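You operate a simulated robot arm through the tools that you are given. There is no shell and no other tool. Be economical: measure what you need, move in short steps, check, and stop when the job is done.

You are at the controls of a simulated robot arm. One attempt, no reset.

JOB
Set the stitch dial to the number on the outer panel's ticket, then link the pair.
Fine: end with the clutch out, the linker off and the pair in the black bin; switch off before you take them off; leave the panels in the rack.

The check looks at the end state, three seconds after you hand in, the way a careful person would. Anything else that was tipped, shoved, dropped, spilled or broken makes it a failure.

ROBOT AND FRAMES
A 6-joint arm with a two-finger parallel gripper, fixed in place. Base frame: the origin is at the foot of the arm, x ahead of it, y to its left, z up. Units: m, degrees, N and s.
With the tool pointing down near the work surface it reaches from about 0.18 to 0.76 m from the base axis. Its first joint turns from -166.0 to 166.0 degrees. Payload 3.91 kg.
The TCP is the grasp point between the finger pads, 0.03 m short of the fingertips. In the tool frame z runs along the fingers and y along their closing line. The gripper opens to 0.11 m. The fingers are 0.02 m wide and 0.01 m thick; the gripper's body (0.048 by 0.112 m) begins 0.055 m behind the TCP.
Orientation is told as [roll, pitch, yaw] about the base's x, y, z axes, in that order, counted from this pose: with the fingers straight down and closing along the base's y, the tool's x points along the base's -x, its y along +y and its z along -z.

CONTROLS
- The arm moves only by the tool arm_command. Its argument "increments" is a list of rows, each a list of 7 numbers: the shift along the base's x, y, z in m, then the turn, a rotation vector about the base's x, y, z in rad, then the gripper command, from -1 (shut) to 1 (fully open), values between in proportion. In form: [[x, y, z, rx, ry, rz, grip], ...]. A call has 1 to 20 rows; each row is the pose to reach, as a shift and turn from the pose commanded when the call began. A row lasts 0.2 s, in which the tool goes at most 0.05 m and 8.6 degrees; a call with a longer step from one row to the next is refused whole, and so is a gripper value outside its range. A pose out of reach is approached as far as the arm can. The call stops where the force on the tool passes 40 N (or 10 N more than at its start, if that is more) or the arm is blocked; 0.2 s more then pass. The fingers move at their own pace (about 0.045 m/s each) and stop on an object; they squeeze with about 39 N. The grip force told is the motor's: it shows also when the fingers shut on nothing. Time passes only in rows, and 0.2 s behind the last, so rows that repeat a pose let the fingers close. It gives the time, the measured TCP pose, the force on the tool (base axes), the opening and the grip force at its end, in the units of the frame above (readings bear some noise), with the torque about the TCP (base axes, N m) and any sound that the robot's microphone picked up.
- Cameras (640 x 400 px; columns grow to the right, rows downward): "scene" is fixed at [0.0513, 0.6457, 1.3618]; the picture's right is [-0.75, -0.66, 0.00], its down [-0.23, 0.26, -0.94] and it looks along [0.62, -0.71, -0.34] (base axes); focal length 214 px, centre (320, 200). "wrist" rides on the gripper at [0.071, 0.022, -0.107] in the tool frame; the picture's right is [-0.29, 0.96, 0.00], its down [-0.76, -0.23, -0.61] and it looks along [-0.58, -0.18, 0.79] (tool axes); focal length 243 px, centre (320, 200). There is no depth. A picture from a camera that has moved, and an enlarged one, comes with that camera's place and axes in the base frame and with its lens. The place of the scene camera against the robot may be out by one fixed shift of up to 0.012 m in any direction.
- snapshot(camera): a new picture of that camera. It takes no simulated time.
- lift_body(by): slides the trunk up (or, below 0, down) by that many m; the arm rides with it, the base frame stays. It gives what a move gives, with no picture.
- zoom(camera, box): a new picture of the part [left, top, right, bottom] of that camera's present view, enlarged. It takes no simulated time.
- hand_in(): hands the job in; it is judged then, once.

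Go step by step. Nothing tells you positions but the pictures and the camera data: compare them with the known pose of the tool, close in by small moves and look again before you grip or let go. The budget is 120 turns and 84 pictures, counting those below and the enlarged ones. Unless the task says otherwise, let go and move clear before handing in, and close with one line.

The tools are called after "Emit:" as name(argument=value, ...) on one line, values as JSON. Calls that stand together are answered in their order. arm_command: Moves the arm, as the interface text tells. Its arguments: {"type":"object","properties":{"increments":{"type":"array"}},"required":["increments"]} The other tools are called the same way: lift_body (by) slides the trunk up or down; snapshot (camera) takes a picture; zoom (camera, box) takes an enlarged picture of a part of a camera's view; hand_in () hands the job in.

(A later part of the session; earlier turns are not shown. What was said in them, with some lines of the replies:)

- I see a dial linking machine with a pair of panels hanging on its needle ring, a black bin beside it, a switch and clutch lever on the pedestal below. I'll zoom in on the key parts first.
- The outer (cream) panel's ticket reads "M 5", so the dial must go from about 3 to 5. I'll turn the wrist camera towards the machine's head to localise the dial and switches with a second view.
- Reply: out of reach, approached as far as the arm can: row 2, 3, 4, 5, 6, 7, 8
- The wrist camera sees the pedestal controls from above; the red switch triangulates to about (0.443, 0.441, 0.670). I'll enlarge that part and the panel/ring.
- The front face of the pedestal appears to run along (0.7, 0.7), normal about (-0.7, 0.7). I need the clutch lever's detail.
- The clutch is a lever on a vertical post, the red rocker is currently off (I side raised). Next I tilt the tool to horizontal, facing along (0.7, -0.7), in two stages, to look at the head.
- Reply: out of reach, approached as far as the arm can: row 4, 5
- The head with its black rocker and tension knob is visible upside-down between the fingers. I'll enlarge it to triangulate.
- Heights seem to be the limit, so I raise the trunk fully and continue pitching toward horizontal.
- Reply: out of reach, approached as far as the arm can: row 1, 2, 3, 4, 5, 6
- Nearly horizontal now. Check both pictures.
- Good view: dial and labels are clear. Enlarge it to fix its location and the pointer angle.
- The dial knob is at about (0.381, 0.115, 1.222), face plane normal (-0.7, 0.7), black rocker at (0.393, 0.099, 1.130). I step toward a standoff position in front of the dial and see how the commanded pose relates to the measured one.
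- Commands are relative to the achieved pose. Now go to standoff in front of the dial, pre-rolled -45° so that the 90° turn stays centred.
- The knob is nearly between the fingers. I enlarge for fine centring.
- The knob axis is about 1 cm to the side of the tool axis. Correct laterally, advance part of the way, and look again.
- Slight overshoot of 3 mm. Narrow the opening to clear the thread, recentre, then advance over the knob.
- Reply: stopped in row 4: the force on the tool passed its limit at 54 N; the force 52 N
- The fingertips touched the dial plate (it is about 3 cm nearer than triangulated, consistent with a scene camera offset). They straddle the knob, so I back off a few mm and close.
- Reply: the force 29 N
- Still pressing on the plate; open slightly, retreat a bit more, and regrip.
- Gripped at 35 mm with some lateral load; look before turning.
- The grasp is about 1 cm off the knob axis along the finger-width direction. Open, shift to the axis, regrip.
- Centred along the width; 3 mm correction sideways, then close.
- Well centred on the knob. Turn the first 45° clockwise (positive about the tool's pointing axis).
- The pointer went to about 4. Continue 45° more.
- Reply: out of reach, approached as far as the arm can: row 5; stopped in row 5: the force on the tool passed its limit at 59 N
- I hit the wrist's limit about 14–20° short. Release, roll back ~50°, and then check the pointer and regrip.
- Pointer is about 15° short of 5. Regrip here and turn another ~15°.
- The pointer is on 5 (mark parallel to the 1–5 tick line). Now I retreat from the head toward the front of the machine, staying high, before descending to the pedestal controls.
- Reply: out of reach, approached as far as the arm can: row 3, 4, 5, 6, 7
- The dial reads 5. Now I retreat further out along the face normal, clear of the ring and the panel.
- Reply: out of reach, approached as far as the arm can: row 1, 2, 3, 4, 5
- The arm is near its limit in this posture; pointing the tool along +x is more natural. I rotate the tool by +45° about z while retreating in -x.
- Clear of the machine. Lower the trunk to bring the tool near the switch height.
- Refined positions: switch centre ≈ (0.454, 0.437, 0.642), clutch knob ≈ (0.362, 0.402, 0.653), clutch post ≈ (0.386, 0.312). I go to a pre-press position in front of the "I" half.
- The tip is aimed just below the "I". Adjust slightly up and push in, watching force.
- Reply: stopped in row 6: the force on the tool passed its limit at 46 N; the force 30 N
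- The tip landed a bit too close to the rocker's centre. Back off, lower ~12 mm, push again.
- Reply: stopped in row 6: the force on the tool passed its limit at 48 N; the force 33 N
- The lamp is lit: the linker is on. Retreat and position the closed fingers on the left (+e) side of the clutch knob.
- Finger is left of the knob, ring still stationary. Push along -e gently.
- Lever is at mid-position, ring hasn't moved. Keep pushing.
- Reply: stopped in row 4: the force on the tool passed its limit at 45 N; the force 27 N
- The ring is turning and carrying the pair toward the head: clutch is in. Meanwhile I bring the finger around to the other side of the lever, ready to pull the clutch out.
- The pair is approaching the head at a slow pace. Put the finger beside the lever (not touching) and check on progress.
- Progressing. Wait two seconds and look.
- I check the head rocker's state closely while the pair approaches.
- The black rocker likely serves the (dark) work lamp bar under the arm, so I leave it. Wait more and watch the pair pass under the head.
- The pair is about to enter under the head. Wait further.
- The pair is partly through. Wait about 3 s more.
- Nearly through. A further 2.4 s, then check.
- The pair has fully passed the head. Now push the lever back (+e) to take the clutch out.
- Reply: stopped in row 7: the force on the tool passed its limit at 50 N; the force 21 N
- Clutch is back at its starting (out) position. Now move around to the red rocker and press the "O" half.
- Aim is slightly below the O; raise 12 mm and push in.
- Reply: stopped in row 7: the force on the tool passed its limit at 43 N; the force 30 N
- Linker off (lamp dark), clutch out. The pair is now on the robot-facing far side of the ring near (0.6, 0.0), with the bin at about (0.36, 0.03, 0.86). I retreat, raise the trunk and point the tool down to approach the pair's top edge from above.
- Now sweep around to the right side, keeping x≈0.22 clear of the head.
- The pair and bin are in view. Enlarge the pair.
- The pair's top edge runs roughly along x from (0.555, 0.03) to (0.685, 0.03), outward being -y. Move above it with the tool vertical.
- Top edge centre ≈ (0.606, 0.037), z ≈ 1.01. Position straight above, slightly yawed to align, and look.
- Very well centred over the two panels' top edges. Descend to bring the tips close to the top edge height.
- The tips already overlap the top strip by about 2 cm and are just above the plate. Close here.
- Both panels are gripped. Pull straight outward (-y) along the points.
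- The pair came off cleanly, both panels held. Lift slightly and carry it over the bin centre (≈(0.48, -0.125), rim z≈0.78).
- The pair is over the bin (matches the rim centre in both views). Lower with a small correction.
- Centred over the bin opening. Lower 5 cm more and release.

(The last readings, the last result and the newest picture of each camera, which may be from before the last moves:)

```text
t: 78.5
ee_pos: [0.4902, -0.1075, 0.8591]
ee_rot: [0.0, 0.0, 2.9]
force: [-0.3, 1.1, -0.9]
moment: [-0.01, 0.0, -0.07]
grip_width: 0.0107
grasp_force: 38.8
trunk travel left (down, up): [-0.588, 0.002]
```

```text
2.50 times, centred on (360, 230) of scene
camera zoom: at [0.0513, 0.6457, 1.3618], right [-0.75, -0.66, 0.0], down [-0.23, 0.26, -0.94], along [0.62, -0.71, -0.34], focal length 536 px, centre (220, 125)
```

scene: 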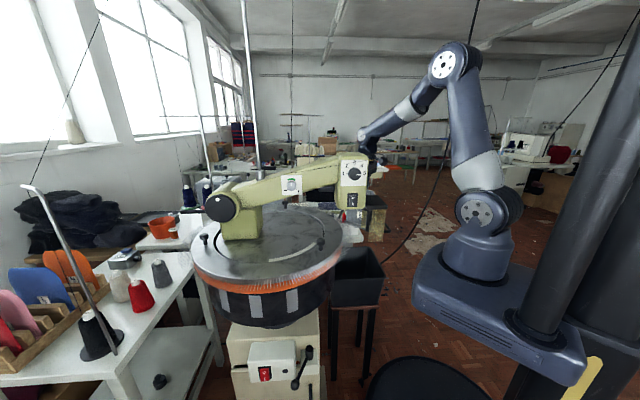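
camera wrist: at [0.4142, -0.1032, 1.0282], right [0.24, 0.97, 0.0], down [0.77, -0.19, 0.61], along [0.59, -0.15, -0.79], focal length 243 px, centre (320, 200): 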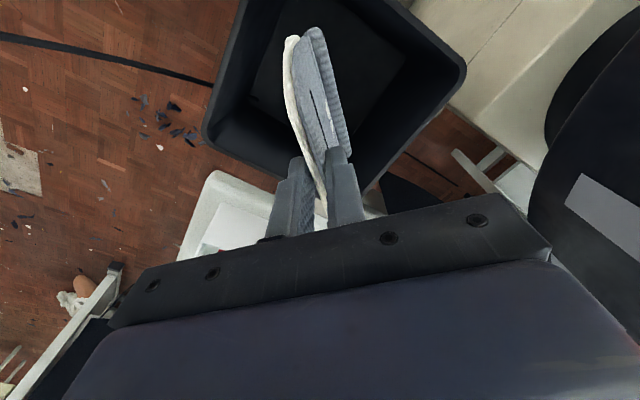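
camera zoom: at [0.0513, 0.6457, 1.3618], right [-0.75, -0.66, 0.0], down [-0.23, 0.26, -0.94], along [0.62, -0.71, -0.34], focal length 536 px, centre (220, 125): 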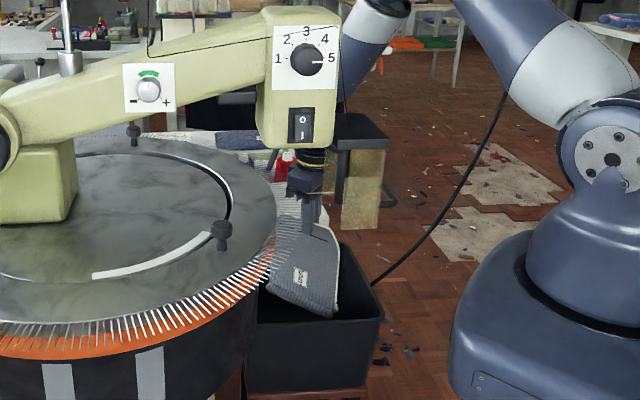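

The pair's lower half is inside the bin. Release and rise.

Emit:
arm_command(increments=[[0, 0, 0, 0, 0, 0, -0.6], [0, 0, 0, 0, 0, 0, -0.2], [0, 0, 0, 0, 0, 0, -0.1], [0, 0, 0, 0, 0, 0, -0.1], [0, 0, 0.03, 0, 0, 0, -0.1], [0, 0, 0.07, 0, 0, 0, -0.1], [0, -0.01, 0.11, 0, 0, 0, -0.1], [0, -0.02, 0.15, 0, 0, 0, -0.1], [0, -0.03, 0.2, 0, 0, 0, -0.1], [-0.03, -0.05, 0.25, 0, 0, 0, -0.1], [-0.06, -0.07, 0.3, 0, 0, 0, -0.1]])

Emit:
snapshot(camera="wrist")

Emit:
zoom(camera="scene", box=[300, 150, 420, 310])

```text
refused: row 9 steps farther than a row can; nothing moved
```

```text
6 pictures are left
camera wrist: at [0.4163, -0.0903, 0.9675], right [0.24, 0.97, 0.0], down [0.77, -0.19, 0.61], along [0.59, -0.15, -0.79], focal length 243 px, centre (320, 200)
```

wrist: 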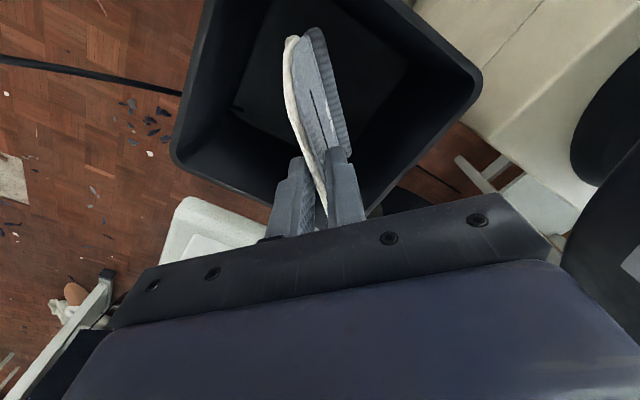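

```text
2.50 times, centred on (360, 230) of scene
camera zoom: at [0.0513, 0.6457, 1.3618], right [-0.75, -0.66, 0.0], down [-0.23, 0.26, -0.94], along [0.62, -0.71, -0.34], focal length 536 px, centre (220, 125)
```

zoom: 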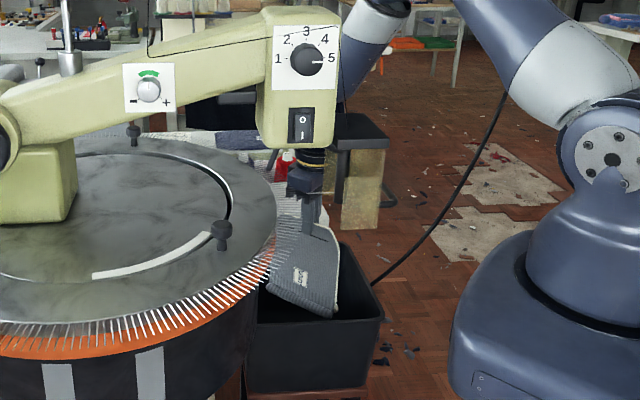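

The last rows were too long a step so nothing moved; repeat with shorter steps.

Emit:
arm_command(increments=[[0, 0, 0, 0, 0, 0, -0.6], [0, 0, 0, 0, 0, 0, -0.2], [0, 0, 0, 0, 0, 0, -0.1], [0, 0, 0, 0, 0, 0, -0.1], [0, 0, 0.03, 0, 0, 0, -0.1], [0, 0, 0.07, 0, 0, 0, -0.1], [0, -0.01, 0.11, 0, 0, 0, -0.1], [0, -0.02, 0.15, 0, 0, 0, -0.1], [0, -0.03, 0.19, 0, 0, 0, -0.1], [-0.01, -0.045, 0.23, 0, 0, 0, -0.1], [-0.02, -0.06, 0.27, 0, 0, 0, -0.1], [-0.03, -0.07, 0.31, 0, 0, 0, -0.1]])

Emit:
snapshot(camera="wrist")

Emit:
snapshot(camera="scene")

```text
t: 81.1
ee_pos: [0.4589, -0.1769, 1.1723]
ee_rot: [0.1, 0.0, 2.8]
force: [-0.3, 0.5, 0.2]
moment: [-0.01, 0.0, 0.0]
grip_width: 0.0494
grasp_force: 0.1
trunk travel left (down, up): [-0.588, 0.002]
```

```text
4 pictures are left
camera wrist: at [0.3857, -0.1592, 1.2791], right [0.24, 0.97, 0.0], down [0.77, -0.19, 0.61], along [0.59, -0.15, -0.79], focal length 243 px, centre (320, 200)
```

wrist: 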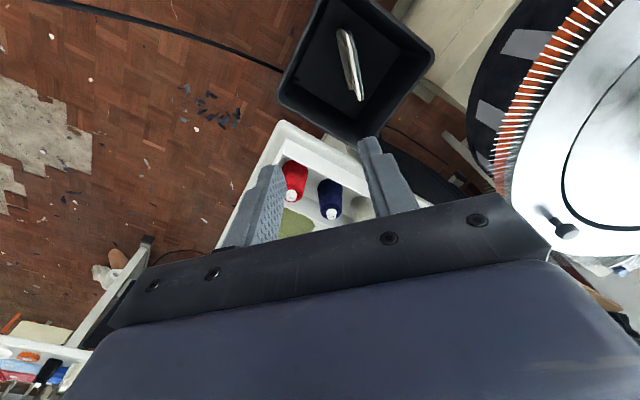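

```text
3 pictures are left
```

scene: 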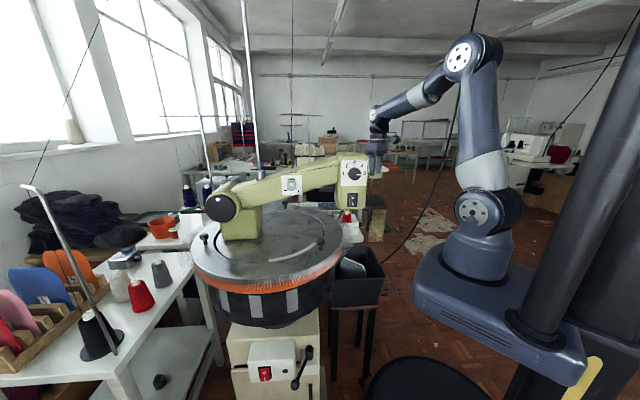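

The pair rests in the bin and the arm is clear. One last check of the clutch and switch.

Emit:
zoom(camera="scene", box=[220, 320, 380, 400])

```text
4.00 times, centred on (300, 360) of scene
camera zoom: at [0.0513, 0.6457, 1.3618], right [-0.75, -0.66, 0.0], down [-0.23, 0.26, -0.94], along [0.62, -0.71, -0.34], focal length 858 px, centre (400, -440)
```

zoom: 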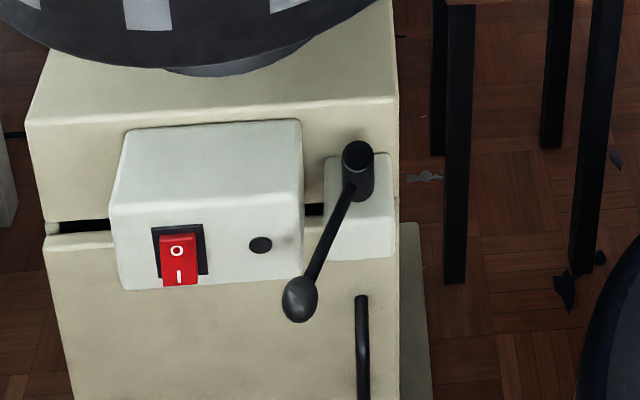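

The clutch is out, the red switch is off with its lamp dark, the dial reads 5 and the pair is in the bin. I'm handing in.

Emit:
hand_in()

```text
The job is handed in.
```

I set the dial to 5, ran the pair under the linking head, then put the clutch out and switched the linker off before taking the pair off and putting it in the black bin; the panels in the rack were not touched.
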